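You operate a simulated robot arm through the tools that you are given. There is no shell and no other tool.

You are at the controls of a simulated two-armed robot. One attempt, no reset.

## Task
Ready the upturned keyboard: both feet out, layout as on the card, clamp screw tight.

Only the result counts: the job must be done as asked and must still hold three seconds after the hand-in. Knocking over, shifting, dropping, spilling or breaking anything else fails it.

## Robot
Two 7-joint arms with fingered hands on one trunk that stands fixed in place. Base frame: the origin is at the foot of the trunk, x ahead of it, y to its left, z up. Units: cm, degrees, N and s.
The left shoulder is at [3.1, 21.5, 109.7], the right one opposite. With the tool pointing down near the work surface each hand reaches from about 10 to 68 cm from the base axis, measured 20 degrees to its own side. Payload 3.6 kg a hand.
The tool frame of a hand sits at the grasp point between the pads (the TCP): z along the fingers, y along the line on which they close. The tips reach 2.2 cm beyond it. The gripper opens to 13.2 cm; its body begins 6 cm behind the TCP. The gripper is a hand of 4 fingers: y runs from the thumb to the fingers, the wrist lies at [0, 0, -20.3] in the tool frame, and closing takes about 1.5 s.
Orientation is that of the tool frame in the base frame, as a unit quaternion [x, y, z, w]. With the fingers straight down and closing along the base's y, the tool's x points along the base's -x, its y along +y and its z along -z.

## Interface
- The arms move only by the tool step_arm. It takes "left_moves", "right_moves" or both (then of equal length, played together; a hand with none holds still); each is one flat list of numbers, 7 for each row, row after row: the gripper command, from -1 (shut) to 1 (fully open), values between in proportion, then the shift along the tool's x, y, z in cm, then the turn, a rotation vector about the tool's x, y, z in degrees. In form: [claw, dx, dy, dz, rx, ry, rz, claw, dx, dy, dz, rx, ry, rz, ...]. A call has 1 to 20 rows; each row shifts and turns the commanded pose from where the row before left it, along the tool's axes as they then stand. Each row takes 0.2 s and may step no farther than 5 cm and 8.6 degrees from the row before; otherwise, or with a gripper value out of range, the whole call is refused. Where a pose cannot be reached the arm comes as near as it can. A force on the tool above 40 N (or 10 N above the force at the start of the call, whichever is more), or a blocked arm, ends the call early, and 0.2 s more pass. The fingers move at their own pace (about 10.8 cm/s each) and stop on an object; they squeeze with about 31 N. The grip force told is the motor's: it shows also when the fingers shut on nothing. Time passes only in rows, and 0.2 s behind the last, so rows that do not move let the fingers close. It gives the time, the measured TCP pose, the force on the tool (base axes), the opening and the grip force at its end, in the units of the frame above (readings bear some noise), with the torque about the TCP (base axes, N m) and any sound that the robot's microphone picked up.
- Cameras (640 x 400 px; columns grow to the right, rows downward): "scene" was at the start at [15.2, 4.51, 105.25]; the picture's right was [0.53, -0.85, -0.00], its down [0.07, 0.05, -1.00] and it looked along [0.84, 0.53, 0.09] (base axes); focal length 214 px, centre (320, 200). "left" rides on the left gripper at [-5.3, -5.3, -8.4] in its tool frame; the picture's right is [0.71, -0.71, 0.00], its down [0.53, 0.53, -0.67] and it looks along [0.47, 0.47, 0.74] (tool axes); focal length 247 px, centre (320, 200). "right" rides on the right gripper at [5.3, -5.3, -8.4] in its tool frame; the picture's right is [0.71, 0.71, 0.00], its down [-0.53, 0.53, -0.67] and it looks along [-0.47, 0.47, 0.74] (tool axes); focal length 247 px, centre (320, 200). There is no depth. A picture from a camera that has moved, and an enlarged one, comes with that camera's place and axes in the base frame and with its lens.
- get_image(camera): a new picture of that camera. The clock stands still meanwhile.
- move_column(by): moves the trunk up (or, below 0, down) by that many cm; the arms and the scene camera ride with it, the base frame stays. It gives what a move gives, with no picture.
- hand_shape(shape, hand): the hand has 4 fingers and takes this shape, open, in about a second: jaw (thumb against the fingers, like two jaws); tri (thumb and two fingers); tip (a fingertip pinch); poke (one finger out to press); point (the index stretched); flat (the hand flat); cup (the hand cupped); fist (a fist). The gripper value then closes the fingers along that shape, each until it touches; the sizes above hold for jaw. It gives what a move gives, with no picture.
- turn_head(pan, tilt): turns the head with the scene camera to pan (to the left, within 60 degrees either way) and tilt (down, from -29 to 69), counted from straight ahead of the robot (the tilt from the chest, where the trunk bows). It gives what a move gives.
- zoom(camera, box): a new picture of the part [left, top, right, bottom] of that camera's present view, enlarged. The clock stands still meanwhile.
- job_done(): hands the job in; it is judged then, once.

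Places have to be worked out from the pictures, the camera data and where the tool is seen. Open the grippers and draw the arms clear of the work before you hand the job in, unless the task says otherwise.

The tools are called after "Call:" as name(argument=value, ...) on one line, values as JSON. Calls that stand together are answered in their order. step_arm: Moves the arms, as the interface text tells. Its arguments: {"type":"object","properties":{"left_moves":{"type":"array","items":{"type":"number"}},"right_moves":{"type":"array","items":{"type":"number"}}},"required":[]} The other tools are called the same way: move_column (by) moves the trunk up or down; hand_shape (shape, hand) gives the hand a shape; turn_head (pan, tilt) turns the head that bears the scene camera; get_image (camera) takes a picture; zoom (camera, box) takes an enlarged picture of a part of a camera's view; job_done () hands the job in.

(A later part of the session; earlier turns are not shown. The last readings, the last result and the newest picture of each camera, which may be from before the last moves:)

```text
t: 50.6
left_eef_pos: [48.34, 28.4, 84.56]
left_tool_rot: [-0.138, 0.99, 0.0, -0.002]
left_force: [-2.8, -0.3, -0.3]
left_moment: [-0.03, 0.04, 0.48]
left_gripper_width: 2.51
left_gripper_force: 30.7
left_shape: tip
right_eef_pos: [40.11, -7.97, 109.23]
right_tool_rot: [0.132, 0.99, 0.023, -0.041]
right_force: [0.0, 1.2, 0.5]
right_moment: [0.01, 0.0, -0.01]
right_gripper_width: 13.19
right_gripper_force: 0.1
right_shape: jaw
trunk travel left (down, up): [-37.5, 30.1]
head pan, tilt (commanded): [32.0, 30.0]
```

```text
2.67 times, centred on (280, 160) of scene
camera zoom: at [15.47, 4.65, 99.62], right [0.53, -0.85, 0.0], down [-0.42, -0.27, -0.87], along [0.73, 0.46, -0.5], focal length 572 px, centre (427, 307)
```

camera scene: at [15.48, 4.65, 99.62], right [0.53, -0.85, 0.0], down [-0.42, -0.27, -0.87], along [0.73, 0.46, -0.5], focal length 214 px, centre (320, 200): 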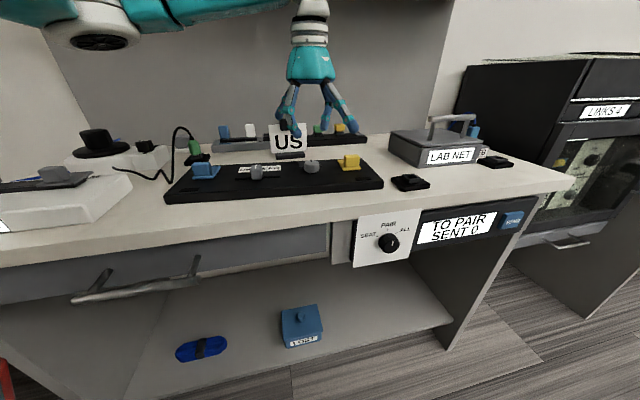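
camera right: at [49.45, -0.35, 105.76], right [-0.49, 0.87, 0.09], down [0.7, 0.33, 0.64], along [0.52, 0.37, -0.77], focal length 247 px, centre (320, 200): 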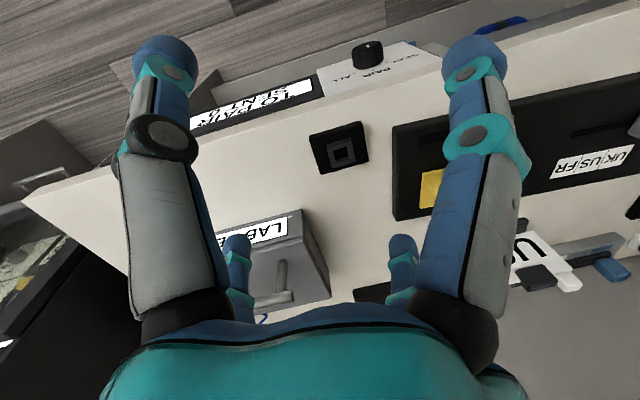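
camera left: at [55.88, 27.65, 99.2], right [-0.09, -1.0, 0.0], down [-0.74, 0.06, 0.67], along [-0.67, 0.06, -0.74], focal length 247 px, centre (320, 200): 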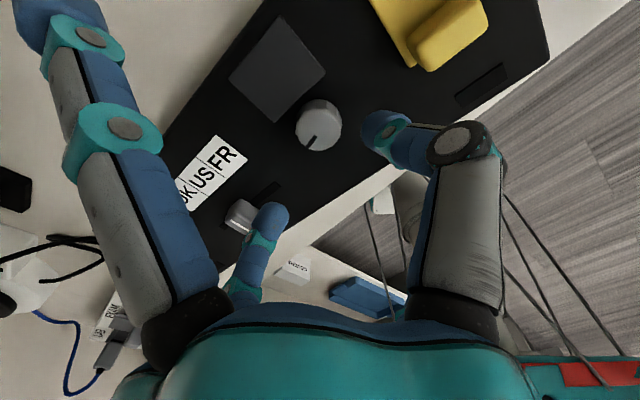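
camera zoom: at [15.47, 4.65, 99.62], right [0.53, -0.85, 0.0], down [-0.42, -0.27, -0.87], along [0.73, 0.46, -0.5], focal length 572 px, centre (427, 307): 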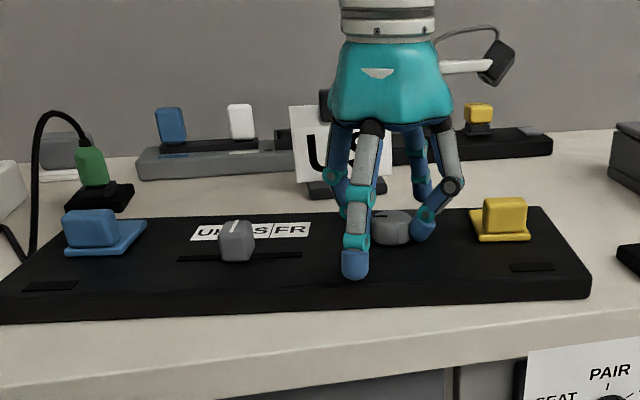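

Torque jumped to 0.48 Nm – it's near the hard stop and the board hasn't moved. I give one last 2° step, then check.

Call:
step_arm(left_moves=[-1, 0, 0, 0, 0, 0, 2, -1, 0, 0, 0, 0, 0, 0])

Call:
zoom(camera="left", box=[220, 60, 420, 240])

Call:
zoom(camera="scene", box=[160, 110, 400, 210])

```text
t: 51.2
left_eef_pos: [48.39, 28.34, 84.57]
left_tool_rot: [-0.122, 0.993, 0.0, 0.0]
left_force: [-2.8, -1.8, 0.5]
left_moment: [-0.06, 0.03, 0.48]
left_gripper_width: 2.53
left_gripper_force: 30.7
left_shape: tip
right_eef_pos: [40.26, -7.99, 109.27]
right_tool_rot: [0.131, 0.99, 0.022, -0.043]
right_force: [0.0, -0.1, 0.4]
right_moment: [-0.01, 0.03, 0.03]
right_gripper_width: 13.17
right_gripper_force: 0.1
right_shape: jaw
trunk travel left (down, up): [-37.5, 30.1]
head pan, tilt (commanded): [32.0, 30.0]
```

```text
2.22 times, centred on (320, 150) of left
camera zoom: at [54.84, 24.43, 92.91], right [-0.52, -0.86, 0.0], down [-0.64, 0.38, 0.67], along [-0.57, 0.34, -0.74], focal length 549 px, centre (320, 311)
```

zoom: 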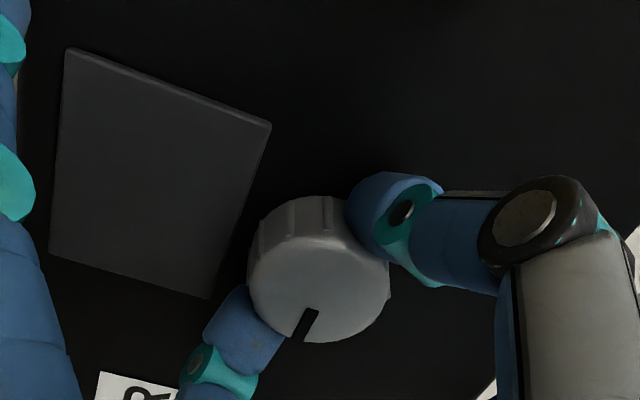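

```text
2.67 times, centred on (280, 160) of scene
camera zoom: at [15.48, 4.65, 99.62], right [0.53, -0.85, 0.0], down [-0.42, -0.27, -0.87], along [0.73, 0.46, -0.5], focal length 572 px, centre (427, 307)
```

zoom: 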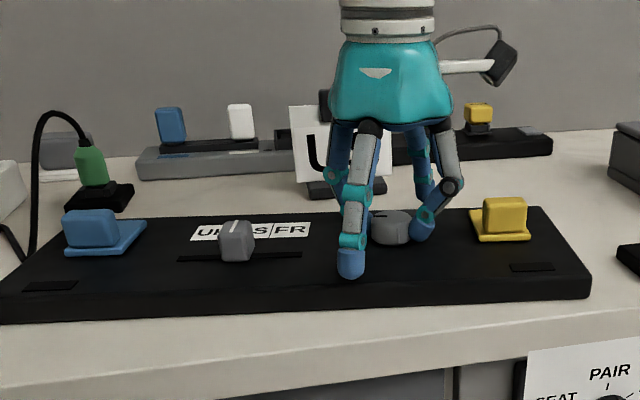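

Torque saturated at 0.48 Nm with the hand now slipping on the knob and the board unmoved. I open, lift and check the mark.

Call:
step_arm(left_moves=[-0.15, 0, 0, 0, 0, 0, 0, -0.15, 0, 0, 0, 0, 0, 0, -0.15, 0, 0, 0, 0, 0, 0, -0.15, 0, 0, -2.0, 0, 0, 0, -0.15, 0, 0, -4, 0, 0, 0, -0.15, 0, 0, 0, 0, 0, 0])

Call:
zoom(camera="left", box=[220, 20, 420, 200])

Call:
zoom(camera="scene", box=[160, 110, 400, 210])

```text
t: 52.6
left_eef_pos: [48.63, 28.32, 90.5]
left_tool_rot: [-0.122, 0.993, -0.001, -0.001]
left_force: [0.0, -0.5, -0.2]
left_moment: [-0.01, 0.01, 0.01]
left_gripper_width: 5.57
left_gripper_force: 0.0
left_shape: tip
right_eef_pos: [40.15, -8.06, 109.35]
right_tool_rot: [0.131, 0.99, 0.024, -0.043]
right_force: [-0.4, -0.2, -0.4]
right_moment: [0.01, 0.0, 0.0]
right_gripper_width: 13.18
right_gripper_force: 0.0
right_shape: jaw
trunk travel left (down, up): [-37.5, 30.1]
head pan, tilt (commanded): [32.0, 30.0]
```

```text
2.22 times, centred on (320, 110) of left
camera zoom: at [54.95, 24.43, 98.87], right [-0.52, -0.86, 0.0], down [-0.64, 0.38, 0.67], along [-0.57, 0.34, -0.74], focal length 549 px, centre (320, 400)
```

zoom: 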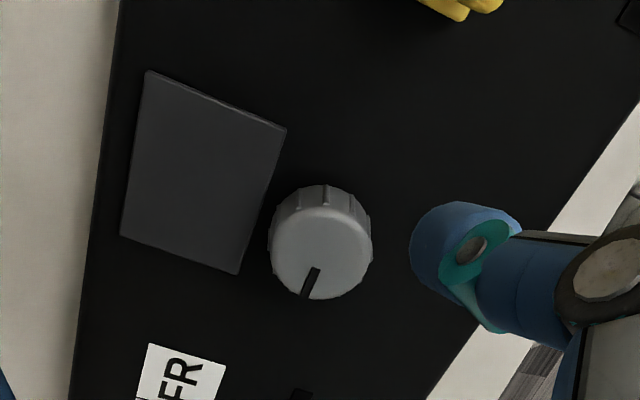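

```text
2.67 times, centred on (280, 160) of scene
camera zoom: at [15.49, 4.65, 99.61], right [0.53, -0.85, 0.0], down [-0.42, -0.27, -0.87], along [0.73, 0.46, -0.5], focal length 572 px, centre (427, 307)
```

zoom: 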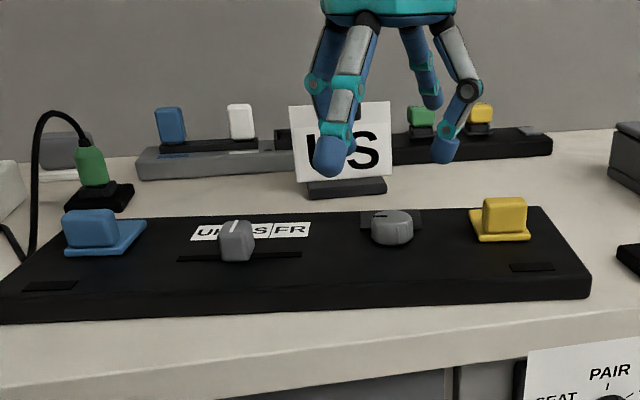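

I zoom on the knob mark for comparison with the earlier state.

Call:
zoom(camera="scene", box=[270, 160, 400, 230])

Call:
zoom(camera="left", box=[280, 80, 380, 160])

```text
4.92 times, centred on (335, 195) of scene
camera zoom: at [15.49, 4.65, 99.61], right [0.53, -0.85, 0.0], down [-0.42, -0.27, -0.87], along [0.73, 0.46, -0.5], focal length 1056 px, centre (246, 225)
```

zoom: 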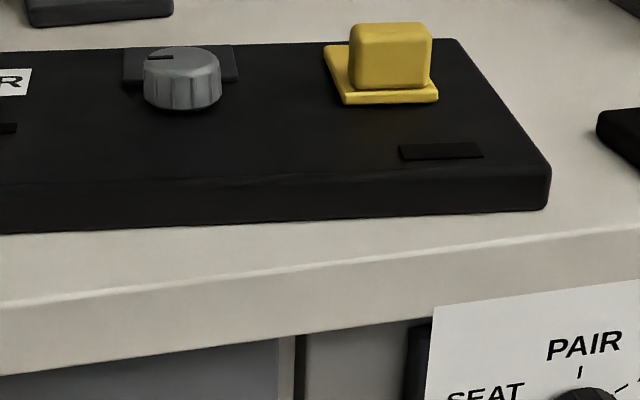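

```text
5.00 times, centred on (330, 120) of left
camera zoom: at [54.95, 24.43, 98.87], right [-0.52, -0.86, 0.0], down [-0.64, 0.38, 0.67], along [-0.57, 0.34, -0.74], focal length 1235 px, centre (270, 600)
```

zoom: 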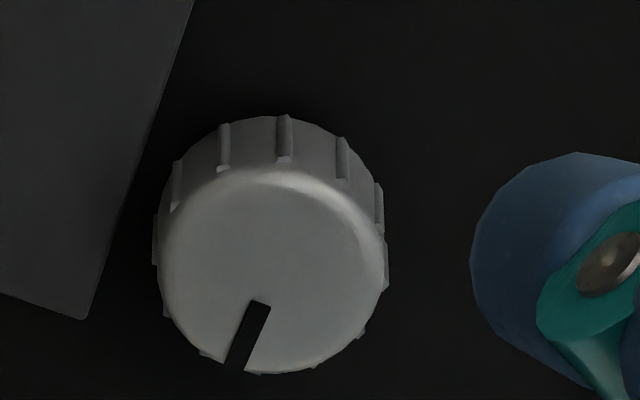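

The mark settled about 268° clockwise, right where the resistance begins, so the screw is home. Next the blue foot: I move above it (about (35.5, 44.8)) with tool y along the board's long axis (az 127.6°).

Call:
step_arm(left_moves=[-0.17, 1.744, 3.84, -0.3, 0, 0, 0, -0.17, 1.744, 3.84, -0.3, 0, 0, 0, -0.17, 1.744, 3.84, -0.3, 0, 0, 0, -0.17, 1.744, 3.84, -0.3, 0, 0, 0, -0.17, 1.744, 3.84, -0.3, 0, 0, 0, -0.17, 0, 0, 0, 0, 0, -7.87, -0.17, 0, 0, 0, 0, 0, -7.87, -0.17, 0, 0, 0, 0, 0, -7.87, -0.17, 0, 0, 0, 0, 0, 0])

Call:
get_image(camera="left")

Call:
zoom(camera="scene", box=[120, 80, 320, 205])

```text
t: 54.6
left_eef_pos: [35.39, 44.88, 92.09]
left_tool_rot: [-0.323, 0.946, -0.001, 0.0]
left_force: [-0.3, 0.0, -1.1]
left_moment: [0.0, -0.03, 0.01]
left_gripper_width: 5.52
left_gripper_force: 0.1
left_shape: tip
right_eef_pos: [40.07, -8.05, 109.27]
right_tool_rot: [0.131, 0.99, 0.024, -0.042]
right_force: [-0.3, 0.8, 0.3]
right_moment: [-0.01, 0.0, 0.03]
right_gripper_width: 13.19
right_gripper_force: 0.1
right_shape: jaw
trunk travel left (down, up): [-37.5, 30.1]
head pan, tilt (commanded): [32.0, 30.0]
```

```text
taken
camera left: at [42.75, 43.86, 100.41], right [-0.13, -0.99, 0.0], down [-0.74, 0.09, 0.67], along [-0.66, 0.08, -0.74], focal length 247 px, centre (320, 200)
```

left: 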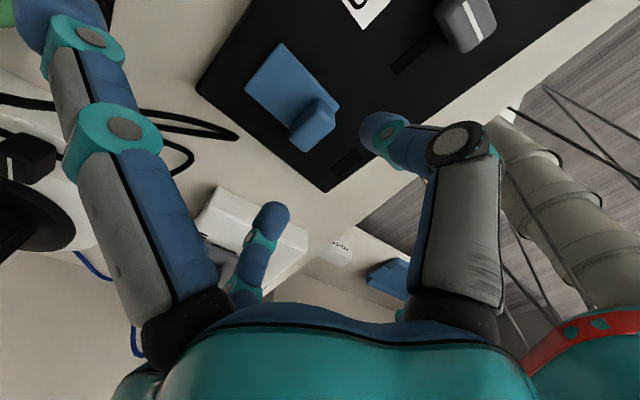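

```text
3.20 times, centred on (220, 142) of scene
camera zoom: at [15.44, 4.64, 99.62], right [0.53, -0.85, 0.0], down [-0.42, -0.26, -0.87], along [0.73, 0.46, -0.5], focal length 686 px, centre (640, 384)
```

zoom: 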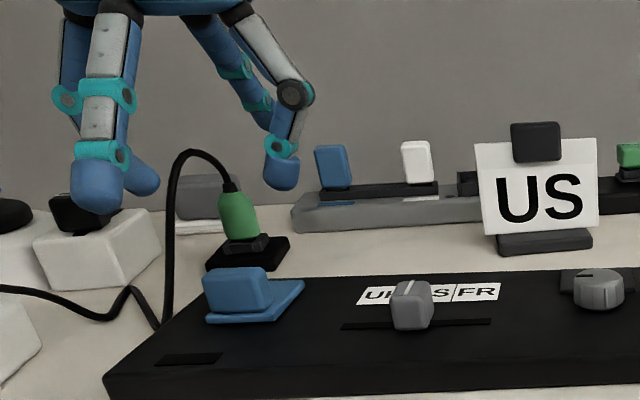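

I zoom in to locate the blue block exactly.

Call:
zoom(camera="left", box=[190, 20, 390, 200])

Call:
zoom(camera="scene", box=[165, 150, 245, 200])

```text
2.22 times, centred on (290, 110) of left
camera zoom: at [42.75, 43.86, 100.41], right [-0.13, -0.99, 0.0], down [-0.74, 0.09, 0.67], along [-0.66, 0.08, -0.74], focal length 549 px, centre (387, 400)
```

zoom: 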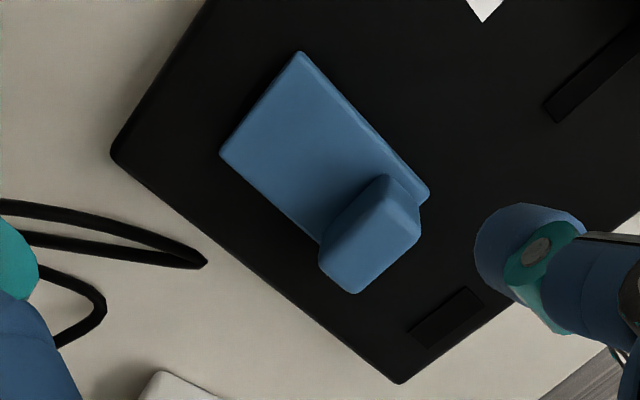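

```text
8.00 times, centred on (205, 175) of scene
camera zoom: at [15.44, 4.64, 99.62], right [0.53, -0.85, 0.0], down [-0.42, -0.26, -0.87], along [0.73, 0.46, -0.5], focal length 1716 px, centre (1240, 400)
```

zoom: 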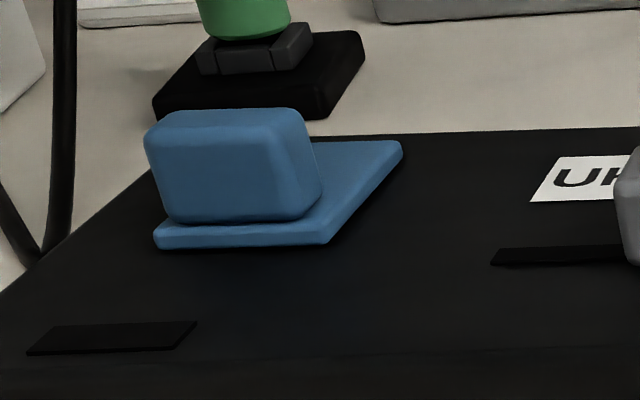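

Block top centre ≈ (35.25, 45.5, 85.2), plate about 3.9 × 5.4 cm with its far edge at the presumed hinge. I shift and descend part way.

Call:
step_arm(left_moves=[-0.17, -0.22, 0.62, 2.0, 0, 0, 0, -0.17, 0, 0, 2.0, 0, 0, 0, -0.17, 0, 0, 0, 0, 0, 0])

Call:
zoom(camera="left", box=[200, 40, 420, 220])

Call:
zoom(camera="scene", box=[120, 100, 280, 200])

```text
t: 55.5
left_eef_pos: [35.13, 45.51, 88.08]
left_tool_rot: [-0.322, 0.947, 0.0, 0.0]
left_force: [-0.6, 0.0, 0.4]
left_moment: [0.02, 0.0, 0.0]
left_gripper_width: 5.5
left_gripper_force: 0.0
left_shape: tip
right_eef_pos: [40.08, -7.98, 109.3]
right_tool_rot: [0.131, 0.99, 0.024, -0.042]
right_force: [-0.1, 0.0, 0.4]
right_moment: [-0.02, -0.02, 0.01]
right_gripper_width: 13.2
right_gripper_force: 0.1
right_shape: jaw
trunk travel left (down, up): [-37.5, 30.1]
head pan, tilt (commanded): [32.0, 30.0]
```

```text
2.22 times, centred on (310, 130) of left
camera zoom: at [42.6, 44.5, 96.4], right [-0.13, -0.99, 0.0], down [-0.74, 0.1, 0.67], along [-0.66, 0.09, -0.74], focal length 549 px, centre (342, 356)
```

zoom: 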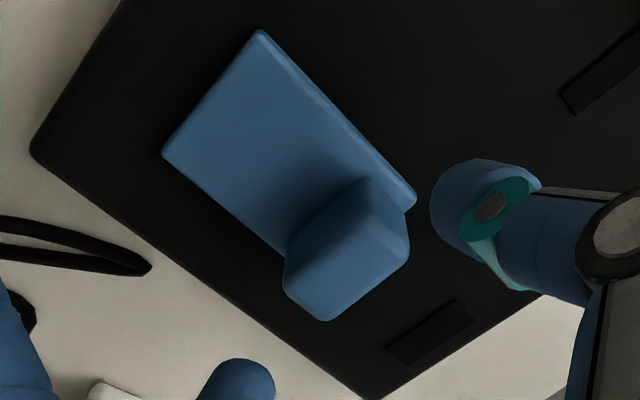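

```text
4.00 times, centred on (200, 150) of scene
camera zoom: at [15.45, 4.64, 99.63], right [0.53, -0.85, 0.0], down [-0.42, -0.27, -0.87], along [0.73, 0.46, -0.5], focal length 858 px, centre (800, 400)
```

zoom: 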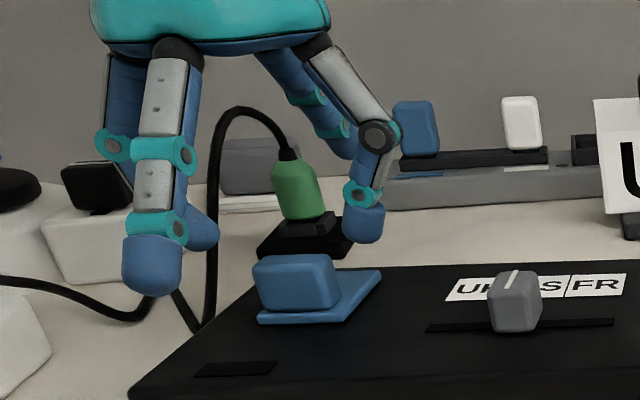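

The plate centre-line says I'm 0.23 cm too far to the blue side; I correct and descend to z≈85.1 so the tips straddle the block.

Call:
step_arm(left_moves=[-0.17, -0.1, -0.25, 1.0, 0, 0, 0, -0.17, 0, 0, 1.2, 0, 0, 0, -0.17, 0, 0, 0.8, 0, 0, 0, -0.17, 0, 0, 0, 0, 0, 0])

Call:
zoom(camera="left", box=[200, 80, 420, 260])

Call:
zoom(camera="scene", box=[120, 100, 280, 200])

```text
t: 56.5
left_eef_pos: [35.35, 45.52, 84.97]
left_tool_rot: [-0.323, 0.947, 0.0, -0.001]
left_force: [0.5, -0.3, 1.6]
left_moment: [0.01, -0.02, 0.01]
left_gripper_width: 5.51
left_gripper_force: 0.0
left_shape: tip
right_eef_pos: [40.03, -8.03, 109.33]
right_tool_rot: [0.132, 0.99, 0.023, -0.042]
right_force: [-0.1, -0.2, 0.6]
right_moment: [0.0, 0.01, 0.0]
right_gripper_width: 13.18
right_gripper_force: 0.1
right_shape: jaw
trunk travel left (down, up): [-37.5, 30.1]
head pan, tilt (commanded): [32.0, 30.0]
```

```text
2.22 times, centred on (310, 170) of left
camera zoom: at [42.79, 44.33, 93.38], right [-0.13, -0.99, 0.0], down [-0.74, 0.1, 0.67], along [-0.66, 0.09, -0.74], focal length 549 px, centre (342, 267)
```

zoom: 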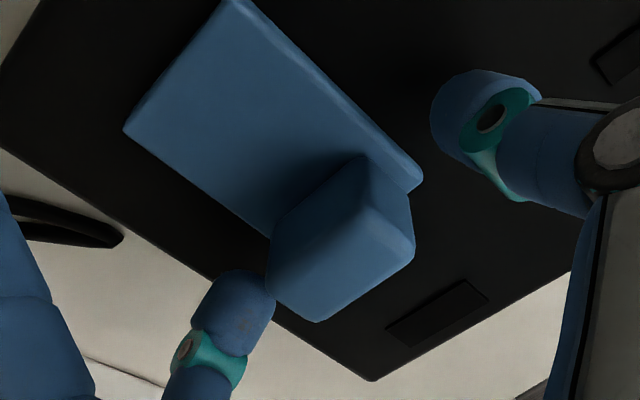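

```text
4.00 times, centred on (200, 150) of scene
camera zoom: at [15.45, 4.65, 99.62], right [0.53, -0.85, 0.0], down [-0.42, -0.27, -0.87], along [0.73, 0.46, -0.5], focal length 858 px, centre (800, 400)
```

zoom: 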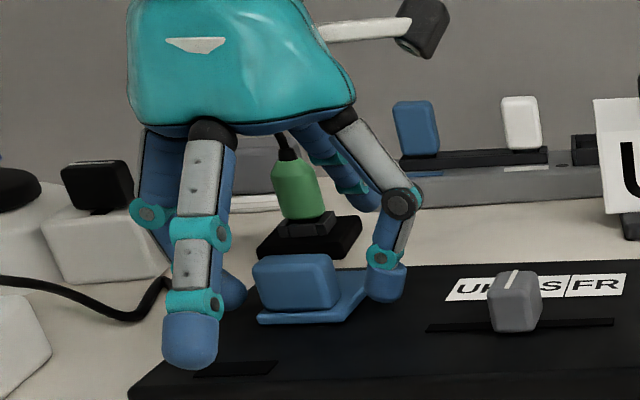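

The block is centred between thumb and finger. I close the pinch.

Call:
step_arm(left_moves=[-1, 0, 0, 0, 0, 0, 0, -1, 0, 0, 0, 0, 0, 0, -1, 0, 0, 0, 0, 0, 0, -1, 0, 0, 0, 0, 0, 0])

Call:
zoom(camera="left", box=[200, 80, 420, 260])

Call:
zoom(camera="scene", box=[120, 100, 280, 200])

```text
t: 57.5
left_eef_pos: [35.33, 45.36, 84.97]
left_tool_rot: [-0.322, 0.947, 0.0, 0.0]
left_force: [0.2, -0.2, 0.4]
left_moment: [0.0, -0.04, 0.01]
left_gripper_width: 2.62
left_gripper_force: 31.1
left_shape: tip
right_eef_pos: [40.12, -8.02, 109.32]
right_tool_rot: [0.132, 0.99, 0.023, -0.043]
right_force: [1.0, -0.2, -0.2]
right_moment: [0.0, 0.02, 0.05]
right_gripper_width: 13.19
right_gripper_force: 0.1
right_shape: jaw
trunk travel left (down, up): [-37.5, 30.1]
head pan, tilt (commanded): [32.0, 30.0]
```

```text
2.22 times, centred on (310, 170) of left
camera zoom: at [42.8, 44.32, 93.39], right [-0.13, -0.99, 0.0], down [-0.74, 0.1, 0.67], along [-0.66, 0.09, -0.74], focal length 549 px, centre (342, 267)
```

zoom: 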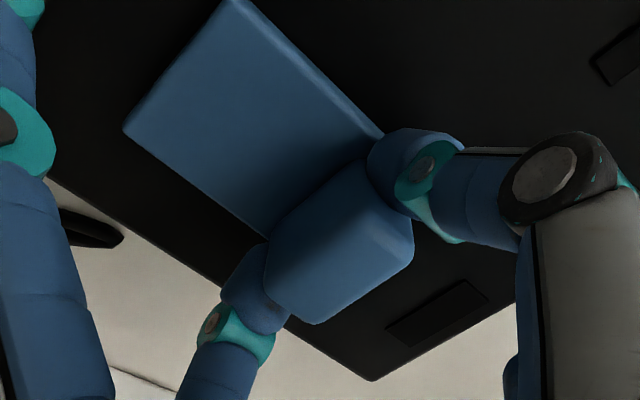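

```text
4.00 times, centred on (200, 150) of scene
camera zoom: at [15.47, 4.65, 99.62], right [0.53, -0.85, 0.0], down [-0.42, -0.27, -0.87], along [0.73, 0.46, -0.5], focal length 858 px, centre (800, 400)
```

zoom: 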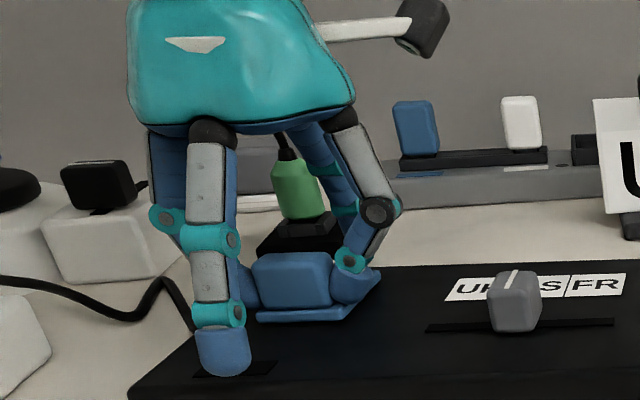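

The block is held firmly. I try a first 10° of lifting along an arc about the plate's far edge and read the force.

Call:
step_arm(left_moves=[-1, -0.16, 0, -0.39, 0, 0, 0, -1, -0.19, 0, -0.375, 0, 0, 0, -1, 0, 0, 0, 0, 0, 0])

Call:
zoom(camera="scene", box=[120, 100, 280, 200])

Call:
zoom(camera="left", box=[200, 80, 420, 260])

```text
t: 58.2
left_eef_pos: [35.58, 45.54, 85.9]
left_tool_rot: [-0.323, 0.946, 0.0, -0.001]
left_force: [-1.6, -2.1, 0.0]
left_moment: [-0.09, 0.07, 0.02]
left_gripper_width: 2.61
left_gripper_force: 31.3
left_shape: tip
right_eef_pos: [40.03, -8.04, 109.24]
right_tool_rot: [0.131, 0.99, 0.024, -0.042]
right_force: [0.1, 0.3, 0.1]
right_moment: [-0.04, -0.02, 0.02]
right_gripper_width: 13.21
right_gripper_force: 0.1
right_shape: jaw
trunk travel left (down, up): [-37.5, 30.1]
head pan, tilt (commanded): [32.0, 30.0]
```

```text
4.00 times, centred on (200, 150) of scene
camera zoom: at [15.46, 4.64, 99.62], right [0.53, -0.85, 0.0], down [-0.42, -0.26, -0.87], along [0.73, 0.46, -0.5], focal length 858 px, centre (800, 400)
```

zoom: 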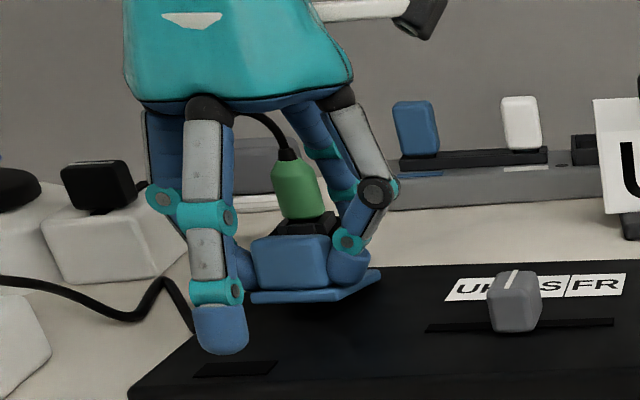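

```text
2.22 times, centred on (310, 170) of left
camera zoom: at [43.03, 44.51, 94.2], right [-0.13, -0.99, 0.0], down [-0.74, 0.1, 0.67], along [-0.66, 0.09, -0.74], focal length 549 px, centre (342, 267)
```

zoom: 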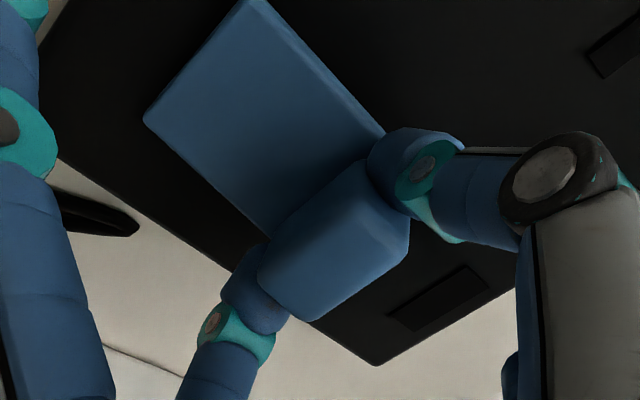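

The foot lifts with the hinge at its far edge, force only ~3 N. I follow the arc on to about 50°.

Call:
step_arm(left_moves=[-1, -0.474, 0, -0.693, 0, 0, 0, -1, -0.588, 0, -0.601, 0, 0, 0, -1, -0.683, 0, -0.489, 0, 0, 0, -1, -0.758, 0, -0.363, 0, 0, 0, -1, 0, 0, 0, 0, 0, 0])

Call:
zoom(camera="scene", box=[120, 100, 280, 200])

Call:
zoom(camera="left", box=[200, 80, 420, 260])

```text
t: 59.5
left_eef_pos: [37.66, 47.06, 88.11]
left_tool_rot: [-0.323, 0.947, 0.0, 0.0]
left_force: [-0.1, -3.5, 0.4]
left_moment: [-0.15, 0.17, -0.11]
left_gripper_width: 2.63
left_gripper_force: 30.7
left_shape: tip
right_eef_pos: [40.21, -7.97, 109.27]
right_tool_rot: [0.132, 0.99, 0.024, -0.042]
right_force: [0.1, 0.2, -0.1]
right_moment: [0.0, 0.0, -0.01]
right_gripper_width: 13.16
right_gripper_force: 0.0
right_shape: jaw
trunk travel left (down, up): [-37.5, 30.1]
head pan, tilt (commanded): [32.0, 30.0]
```

```text
4.00 times, centred on (200, 150) of scene
camera zoom: at [15.47, 4.63, 99.62], right [0.53, -0.85, 0.0], down [-0.42, -0.26, -0.87], along [0.73, 0.46, -0.5], focal length 858 px, centre (800, 400)
```

zoom: 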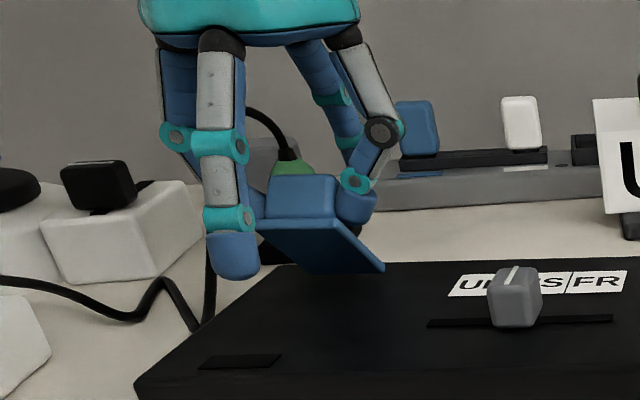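

```text
2.22 times, centred on (310, 170) of left
camera zoom: at [45.07, 46.08, 96.34], right [-0.13, -0.99, 0.0], down [-0.74, 0.1, 0.67], along [-0.66, 0.09, -0.74], focal length 549 px, centre (342, 267)
```

zoom: 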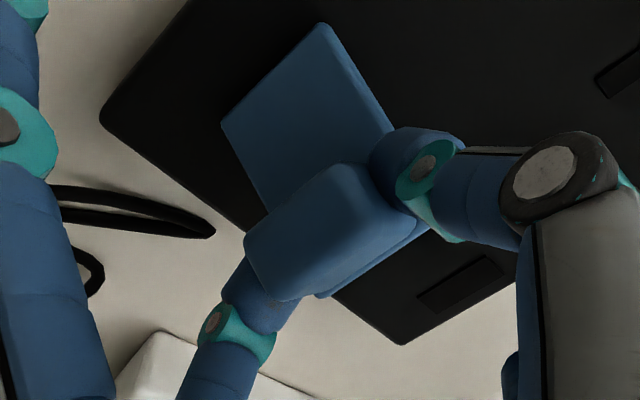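

It's at about 50°, with gentle forces. I continue to ~80°.

Call:
step_arm(left_moves=[-1, -0.77, 0, -0.226, 0, 0, 0, -1, -0.79, 0, -0.06, 0, 0, 0, -1, -0.79, 0, 0.08, 0, 0, 0, -1, 0, 0, 0, 0, 0, 0])

Call:
zoom(camera="scene", box=[120, 100, 280, 200])

Call:
zoom(camera="left", box=[200, 80, 420, 260])

```text
t: 60.5
left_eef_pos: [39.52, 48.4, 88.35]
left_tool_rot: [-0.322, 0.947, 0.0, 0.002]
left_force: [-1.8, -2.0, 14.3]
left_moment: [-0.04, 0.18, -0.14]
left_gripper_width: 2.69
left_gripper_force: 31.5
left_shape: tip
right_eef_pos: [40.13, -8.11, 109.4]
right_tool_rot: [0.131, 0.99, 0.024, -0.042]
right_force: [1.7, 1.2, 0.4]
right_moment: [-0.01, 0.04, -0.03]
right_gripper_width: 13.21
right_gripper_force: 0.1
right_shape: jaw
trunk travel left (down, up): [-37.5, 30.1]
head pan, tilt (commanded): [32.0, 30.0]
```

```text
4.00 times, centred on (200, 150) of scene
camera zoom: at [15.35, 4.54, 99.66], right [0.53, -0.85, 0.0], down [-0.42, -0.26, -0.87], along [0.73, 0.46, -0.5], focal length 858 px, centre (800, 400)
```

zoom: 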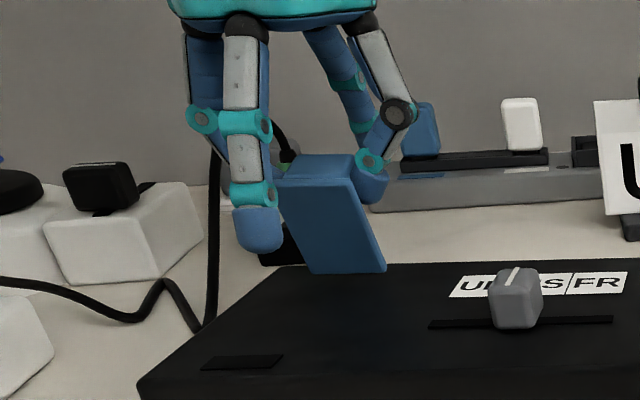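

```text
2.22 times, centred on (310, 170) of left
camera zoom: at [46.84, 47.41, 96.79], right [-0.13, -0.99, 0.0], down [-0.74, 0.09, 0.67], along [-0.66, 0.09, -0.75], focal length 549 px, centre (342, 267)
```

zoom: 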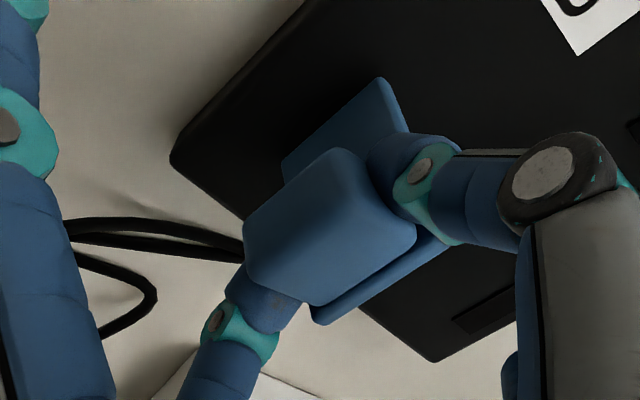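

The foot stands at about 75°, but a 14 N vertical reaction shows my arc is slightly low (true radius ≈5.05 cm). I correct height while moving on towards 90°.

Call:
step_arm(left_moves=[-1, -0.3, 0, -0.3, 0, 0, 0, -1, -0.45, 0, 0.05, 0, 0, 0, -1, 0, 0, 0, 0, 0, 0])

Call:
zoom(camera="scene", box=[120, 100, 280, 200])

```text
t: 61.2
left_eef_pos: [40.02, 48.98, 88.48]
left_tool_rot: [-0.323, 0.947, 0.0, 0.0]
left_force: [0.0, -6.6, 4.7]
left_moment: [-0.14, 0.14, -0.03]
left_gripper_width: 2.67
left_gripper_force: 31.0
left_shape: tip
right_eef_pos: [40.11, -8.06, 109.43]
right_tool_rot: [0.131, 0.99, 0.023, -0.041]
right_force: [-0.5, -0.3, 1.1]
right_moment: [-0.02, -0.03, 0.0]
right_gripper_width: 13.21
right_gripper_force: 0.1
right_shape: jaw
trunk travel left (down, up): [-37.5, 30.1]
head pan, tilt (commanded): [32.0, 30.0]
```

```text
4.00 times, centred on (200, 150) of scene
camera zoom: at [15.44, 4.57, 99.63], right [0.53, -0.85, 0.0], down [-0.42, -0.26, -0.87], along [0.73, 0.46, -0.5], focal length 858 px, centre (800, 400)
```

zoom: 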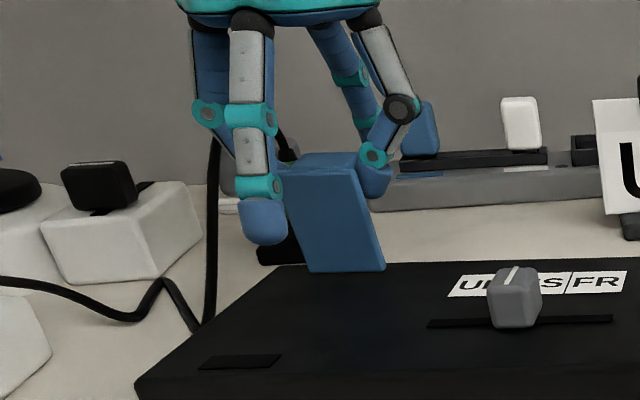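

About 84° now, forces small. I continue a bit further, easing the sideways load.

Call:
step_arm(left_moves=[-1, -0.25, -0.08, 0.0, 0, 0, 0, -1, -0.25, -0.05, 0.05, 0, 0, 0, -1, 0, 0, 0, 0, 0, 0])

Call:
zoom(camera="scene", box=[120, 100, 280, 200])

Call:
zoom(camera="left", box=[200, 80, 420, 260])

```text
t: 62.0
left_eef_pos: [40.61, 49.15, 88.47]
left_tool_rot: [-0.322, 0.947, 0.0, -0.001]
left_force: [-2.1, -2.1, 1.2]
left_moment: [-0.05, 0.21, -0.06]
left_gripper_width: 2.67
left_gripper_force: 31.4
left_shape: tip
right_eef_pos: [40.12, -8.17, 109.37]
right_tool_rot: [0.131, 0.99, 0.024, -0.042]
right_force: [0.4, -0.7, 0.3]
right_moment: [0.0, 0.06, -0.02]
right_gripper_width: 13.17
right_gripper_force: 0.0
right_shape: jaw
trunk travel left (down, up): [-37.5, 30.1]
head pan, tilt (commanded): [32.0, 30.0]
```

```text
4.00 times, centred on (200, 150) of scene
camera zoom: at [15.43, 4.62, 99.63], right [0.53, -0.85, 0.0], down [-0.42, -0.26, -0.87], along [0.73, 0.46, -0.5], focal length 858 px, centre (800, 400)
```

zoom: 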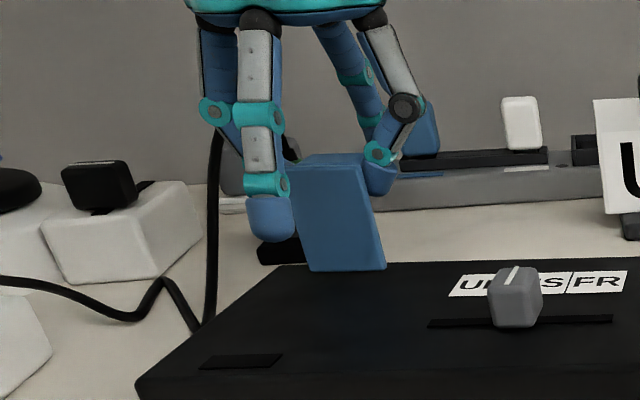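

```text
2.22 times, centred on (310, 170) of left
camera zoom: at [47.93, 48.19, 96.74], right [-0.13, -0.99, 0.0], down [-0.74, 0.09, 0.67], along [-0.66, 0.09, -0.74], focal length 549 px, centre (342, 267)
```

zoom: 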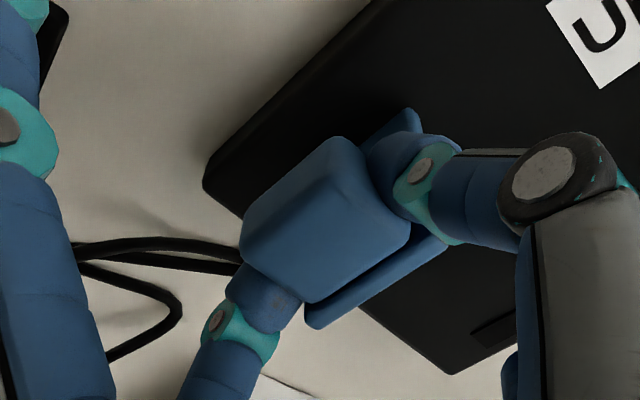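

Still moving freely. I go on in small steps to find the end of travel.

Call:
step_arm(left_moves=[-1, -0.35, 0, 0.06, 0, 0, 0, -1, -0.35, 0, 0.1, 0, 0, 0, -1, 0, 0, 0, 0, 0, 0])

Call:
zoom(camera="scene", box=[120, 100, 280, 200])

```text
t: 62.9
left_eef_pos: [41.1, 49.62, 88.25]
left_tool_rot: [-0.321, 0.947, -0.001, -0.001]
left_force: [-3.3, -4.2, 0.1]
left_moment: [-0.2, 0.13, -0.07]
left_gripper_width: 2.66
left_gripper_force: 31.6
left_shape: tip
right_eef_pos: [40.23, -8.02, 109.35]
right_tool_rot: [0.131, 0.99, 0.024, -0.042]
right_force: [1.0, 0.4, 0.3]
right_moment: [-0.01, -0.02, 0.03]
right_gripper_width: 13.22
right_gripper_force: 0.0
right_shape: jaw
trunk travel left (down, up): [-37.5, 30.1]
head pan, tilt (commanded): [32.0, 30.0]
```

```text
4.00 times, centred on (200, 150) of scene
camera zoom: at [15.43, 4.62, 99.63], right [0.53, -0.85, 0.0], down [-0.42, -0.26, -0.87], along [0.73, 0.46, -0.5], focal length 858 px, centre (800, 400)
```

zoom: 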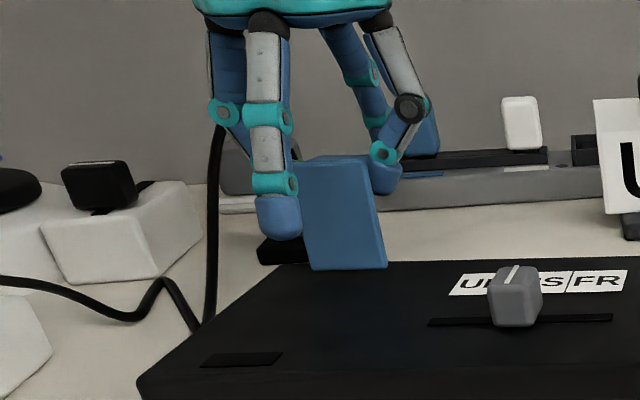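

Roughly 95–99° now with ~5 N reaction. One more small step to see whether that's the stop.

Call:
step_arm(left_moves=[-1, -0.3, 0, 0.12, 0, 0, 0, -1, 0, 0, 0, 0, 0, 0])

Call:
zoom(camera="scene", box=[120, 100, 280, 200])

Call:
zoom(camera="left", box=[200, 80, 420, 260])

```text
t: 63.5
left_eef_pos: [41.46, 49.76, 88.3]
left_tool_rot: [-0.323, 0.947, 0.0, 0.0]
left_force: [-6.0, -5.0, 2.7]
left_moment: [-0.16, 0.2, -0.1]
left_gripper_width: 2.67
left_gripper_force: 31.2
left_shape: tip
right_eef_pos: [39.97, -8.13, 109.36]
right_tool_rot: [0.131, 0.99, 0.024, -0.043]
right_force: [-0.7, 0.0, -0.9]
right_moment: [0.0, 0.02, 0.01]
right_gripper_width: 13.19
right_gripper_force: 0.1
right_shape: jaw
trunk travel left (down, up): [-37.5, 30.1]
head pan, tilt (commanded): [32.0, 30.0]
```

```text
4.00 times, centred on (200, 150) of scene
camera zoom: at [15.38, 4.58, 99.64], right [0.53, -0.85, 0.0], down [-0.42, -0.26, -0.87], along [0.73, 0.46, -0.5], focal length 858 px, centre (800, 400)
```

zoom: 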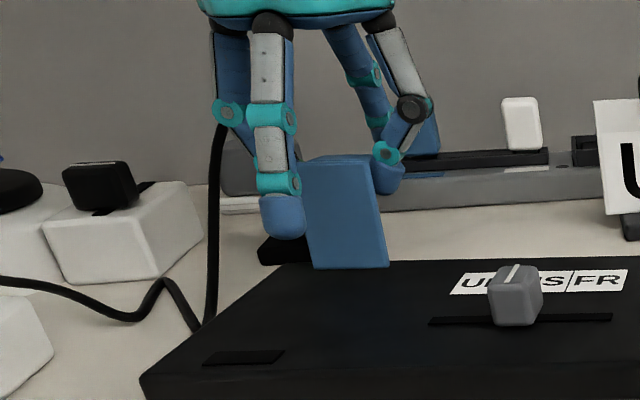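

```text
2.22 times, centred on (310, 170) of left
camera zoom: at [48.7, 48.72, 96.56], right [-0.13, -0.99, 0.0], down [-0.74, 0.1, 0.67], along [-0.66, 0.09, -0.74], focal length 549 px, centre (342, 267)
```

zoom: 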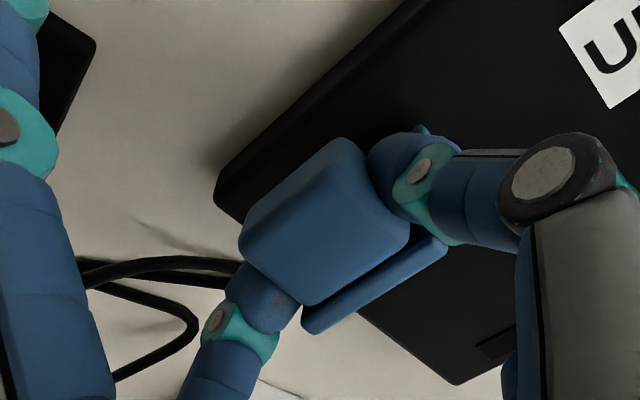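

The reaction grew to ~8 N with no further rotation, so the foot is at its stop (≈90°). I back off slightly, release and lift.

Call:
step_arm(left_moves=[-1, 0.25, 0, 0, 0, 0, 0, -0.17, 0, 0, 0, 0, 0, 0, -0.17, 0, 0, 0, 0, 0, 0, -0.17, 0, 0, 0, 0, 0, 0, -0.17, 0, 0, -2.0, 0, 0, 0, -0.17, 0, 0, -3, 0, 0, 0, -0.17, 0, 0, -4, 0, 0, 0, -0.17, 0, 0, 0, 0, 0, 0])

Call:
get_image(camera="left")

Call:
zoom(camera="scene", box=[120, 90, 400, 210])

```text
t: 65.2
left_eef_pos: [41.25, 49.69, 97.21]
left_tool_rot: [-0.322, 0.947, 0.0, 0.0]
left_force: [-0.1, 0.5, 0.3]
left_moment: [0.0, 0.02, 0.02]
left_gripper_width: 5.45
left_gripper_force: 0.0
left_shape: tip
right_eef_pos: [40.11, -8.0, 109.29]
right_tool_rot: [0.131, 0.99, 0.023, -0.042]
right_force: [-0.5, 0.4, 0.5]
right_moment: [-0.03, -0.02, 0.01]
right_gripper_width: 13.21
right_gripper_force: 0.0
right_shape: jaw
trunk travel left (down, up): [-37.5, 30.1]
head pan, tilt (commanded): [32.0, 30.0]
```

```text
taken
camera left: at [48.59, 48.69, 105.45], right [-0.13, -0.99, 0.0], down [-0.74, 0.1, 0.67], along [-0.66, 0.09, -0.74], focal length 247 px, centre (320, 200)
```

left: 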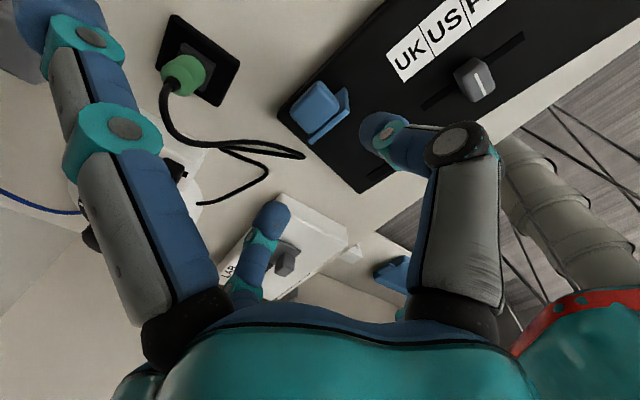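

```text
2.29 times, centred on (260, 150) of scene
camera zoom: at [15.47, 4.65, 99.62], right [0.53, -0.85, 0.0], down [-0.42, -0.27, -0.87], along [0.73, 0.46, -0.5], focal length 490 px, centre (457, 314)
```

zoom: 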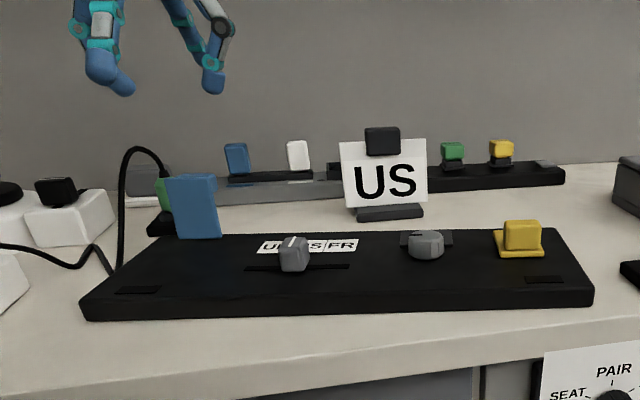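

The blue foot stays upright. I zoom to check it, then head for the yellow foot.

Call:
zoom(camera="left", box=[260, 50, 400, 200])

Call:
zoom(camera="scene", box=[165, 145, 245, 205])

Call:
zoom(camera="scene", box=[290, 160, 400, 225])

```text
2.67 times, centred on (330, 125) of left
camera zoom: at [48.59, 48.69, 105.45], right [-0.13, -0.99, 0.0], down [-0.74, 0.1, 0.67], along [-0.66, 0.09, -0.74], focal length 659 px, centre (293, 400)
```

zoom: 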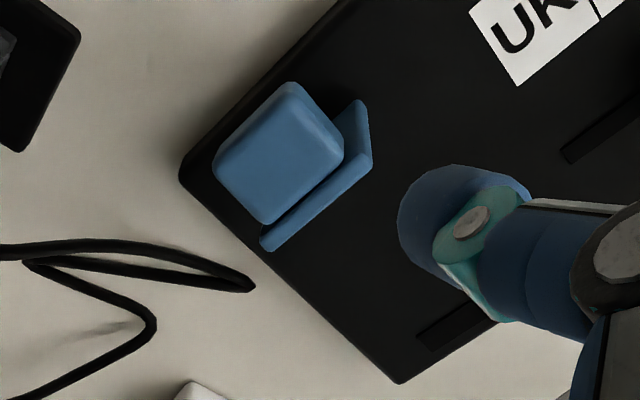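

```text
6.67 times, centred on (205, 175) of scene
camera zoom: at [15.47, 4.65, 99.62], right [0.53, -0.85, 0.0], down [-0.42, -0.27, -0.87], along [0.73, 0.46, -0.5], focal length 1430 px, centre (1087, 367)
```

zoom: 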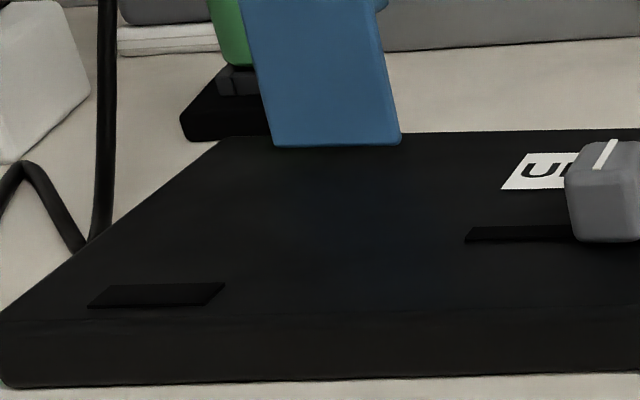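

```text
5.82 times, centred on (345, 192) of scene
camera zoom: at [15.47, 4.65, 99.62], right [0.53, -0.85, 0.0], down [-0.42, -0.27, -0.87], along [0.73, 0.46, -0.5], focal length 1248 px, centre (174, 244)
```

zoom: 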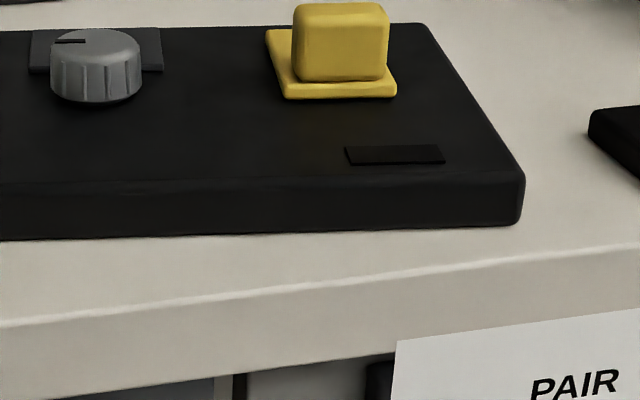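

Blue foot is up against its stop; the cable is untouched. I now fly at height over to the yellow foot, estimated block centre (53.1, 21.5).

Call:
step_arm(left_moves=[-0.17, 1.117, -4.224, 0.3, 0, 0, 0, -0.17, 1.117, -4.224, 0.3, 0, 0, 0, -0.17, 1.117, -4.224, 0.7, 0, 0, 0, -0.17, 1.117, -4.224, 0.7, 0, 0, 0, -0.17, 1.117, -4.224, 1.0, 0, 0, 0, -0.17, 1.117, -4.224, 1.0, 0, 0, 0, -0.17, 1.117, -4.224, 1.0, 0, 0, 0, -0.17, 0, 0, 0, 0, 0, 1.2, -0.17, 0, 0, 0, 0, 0, 0])

Call:
get_image(camera="left")

Call:
zoom(camera="left", box=[200, 20, 420, 200])

Call:
zoom(camera="scene", box=[240, 90, 420, 210])

```text
t: 67.2
left_eef_pos: [52.99, 21.51, 92.05]
left_tool_rot: [-0.313, 0.95, -0.001, 0.001]
left_force: [0.0, 0.4, 0.0]
left_moment: [0.02, -0.01, 0.02]
left_gripper_width: 5.46
left_gripper_force: 0.1
left_shape: tip
right_eef_pos: [40.14, -7.93, 109.22]
right_tool_rot: [0.131, 0.99, 0.022, -0.041]
right_force: [-1.0, 0.2, 0.4]
right_moment: [-0.02, 0.01, 0.0]
right_gripper_width: 13.17
right_gripper_force: 0.2
right_shape: jaw
trunk travel left (down, up): [-37.5, 30.1]
head pan, tilt (commanded): [32.0, 30.0]
```

```text
taken
camera left: at [60.38, 20.29, 100.39], right [-0.15, -0.99, 0.0], down [-0.73, 0.11, 0.67], along [-0.66, 0.1, -0.74], focal length 247 px, centre (320, 200)
```

left: 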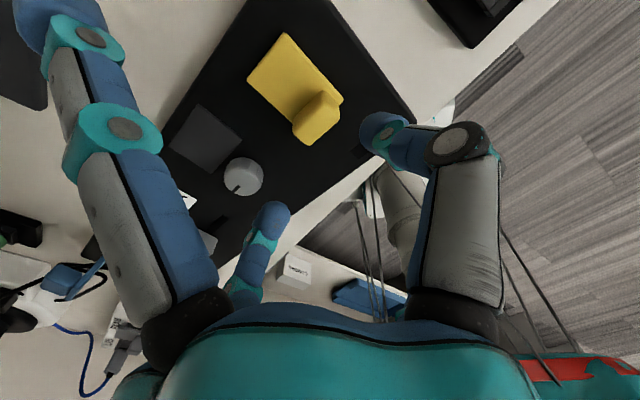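

```text
2.22 times, centred on (310, 110) of left
camera zoom: at [60.38, 20.29, 100.39], right [-0.15, -0.99, 0.0], down [-0.73, 0.11, 0.67], along [-0.66, 0.1, -0.74], focal length 549 px, centre (342, 400)
```

zoom: 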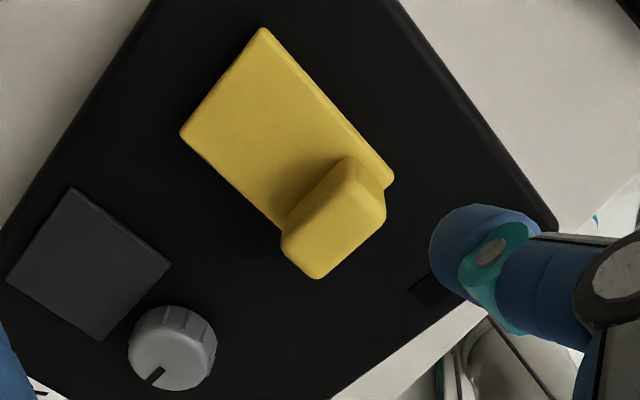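

```text
3.33 times, centred on (330, 150) of scene
camera zoom: at [15.5, 4.64, 99.62], right [0.53, -0.85, 0.0], down [-0.43, -0.27, -0.87], along [0.73, 0.46, -0.5], focal length 715 px, centre (287, 367)
```

zoom: 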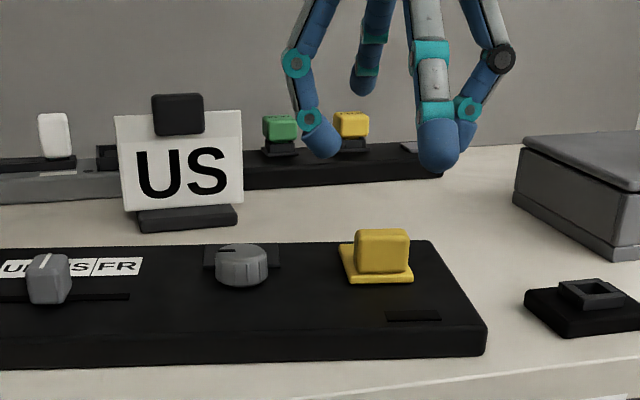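

Yellow plate corners give block centre ≈ (53.35, 21.75) and board axis −54.5°. I fine-tune and descend part way.

Call:
step_arm(left_moves=[-0.17, -0.42, -0.08, 2.0, 0, 0, 1.0, -0.17, 0, 0, 2.0, 0, 0, 0, -0.17, 0, 0, 0, 0, 0, 0])

Call:
zoom(camera="left", box=[200, 40, 420, 220])

```text
t: 68.0
left_eef_pos: [53.4, 21.67, 88.14]
left_tool_rot: [-0.304, 0.953, 0.0, 0.0]
left_force: [-0.2, 0.3, 0.4]
left_moment: [-0.01, -0.03, 0.01]
left_gripper_width: 5.45
left_gripper_force: 0.1
left_shape: tip
right_eef_pos: [40.12, -7.97, 109.28]
right_tool_rot: [0.132, 0.99, 0.023, -0.041]
right_force: [-0.2, 0.1, 0.6]
right_moment: [0.0, -0.02, 0.0]
right_gripper_width: 13.18
right_gripper_force: 0.1
right_shape: jaw
trunk travel left (down, up): [-37.5, 30.1]
head pan, tilt (commanded): [32.0, 30.0]
```

```text
2.22 times, centred on (310, 130) of left
camera zoom: at [60.72, 20.36, 96.42], right [-0.17, -0.99, 0.0], down [-0.73, 0.12, 0.67], along [-0.66, 0.11, -0.74], focal length 549 px, centre (342, 356)
```

zoom: 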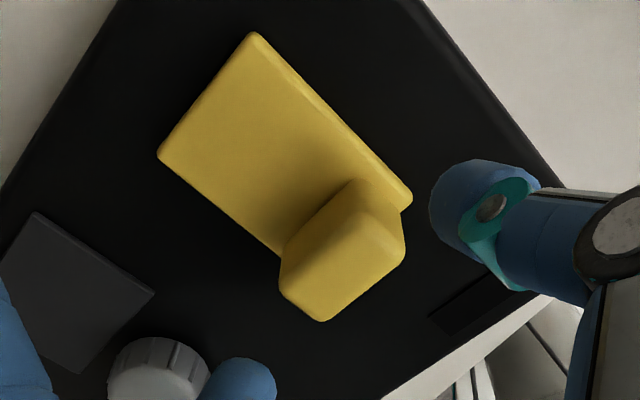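

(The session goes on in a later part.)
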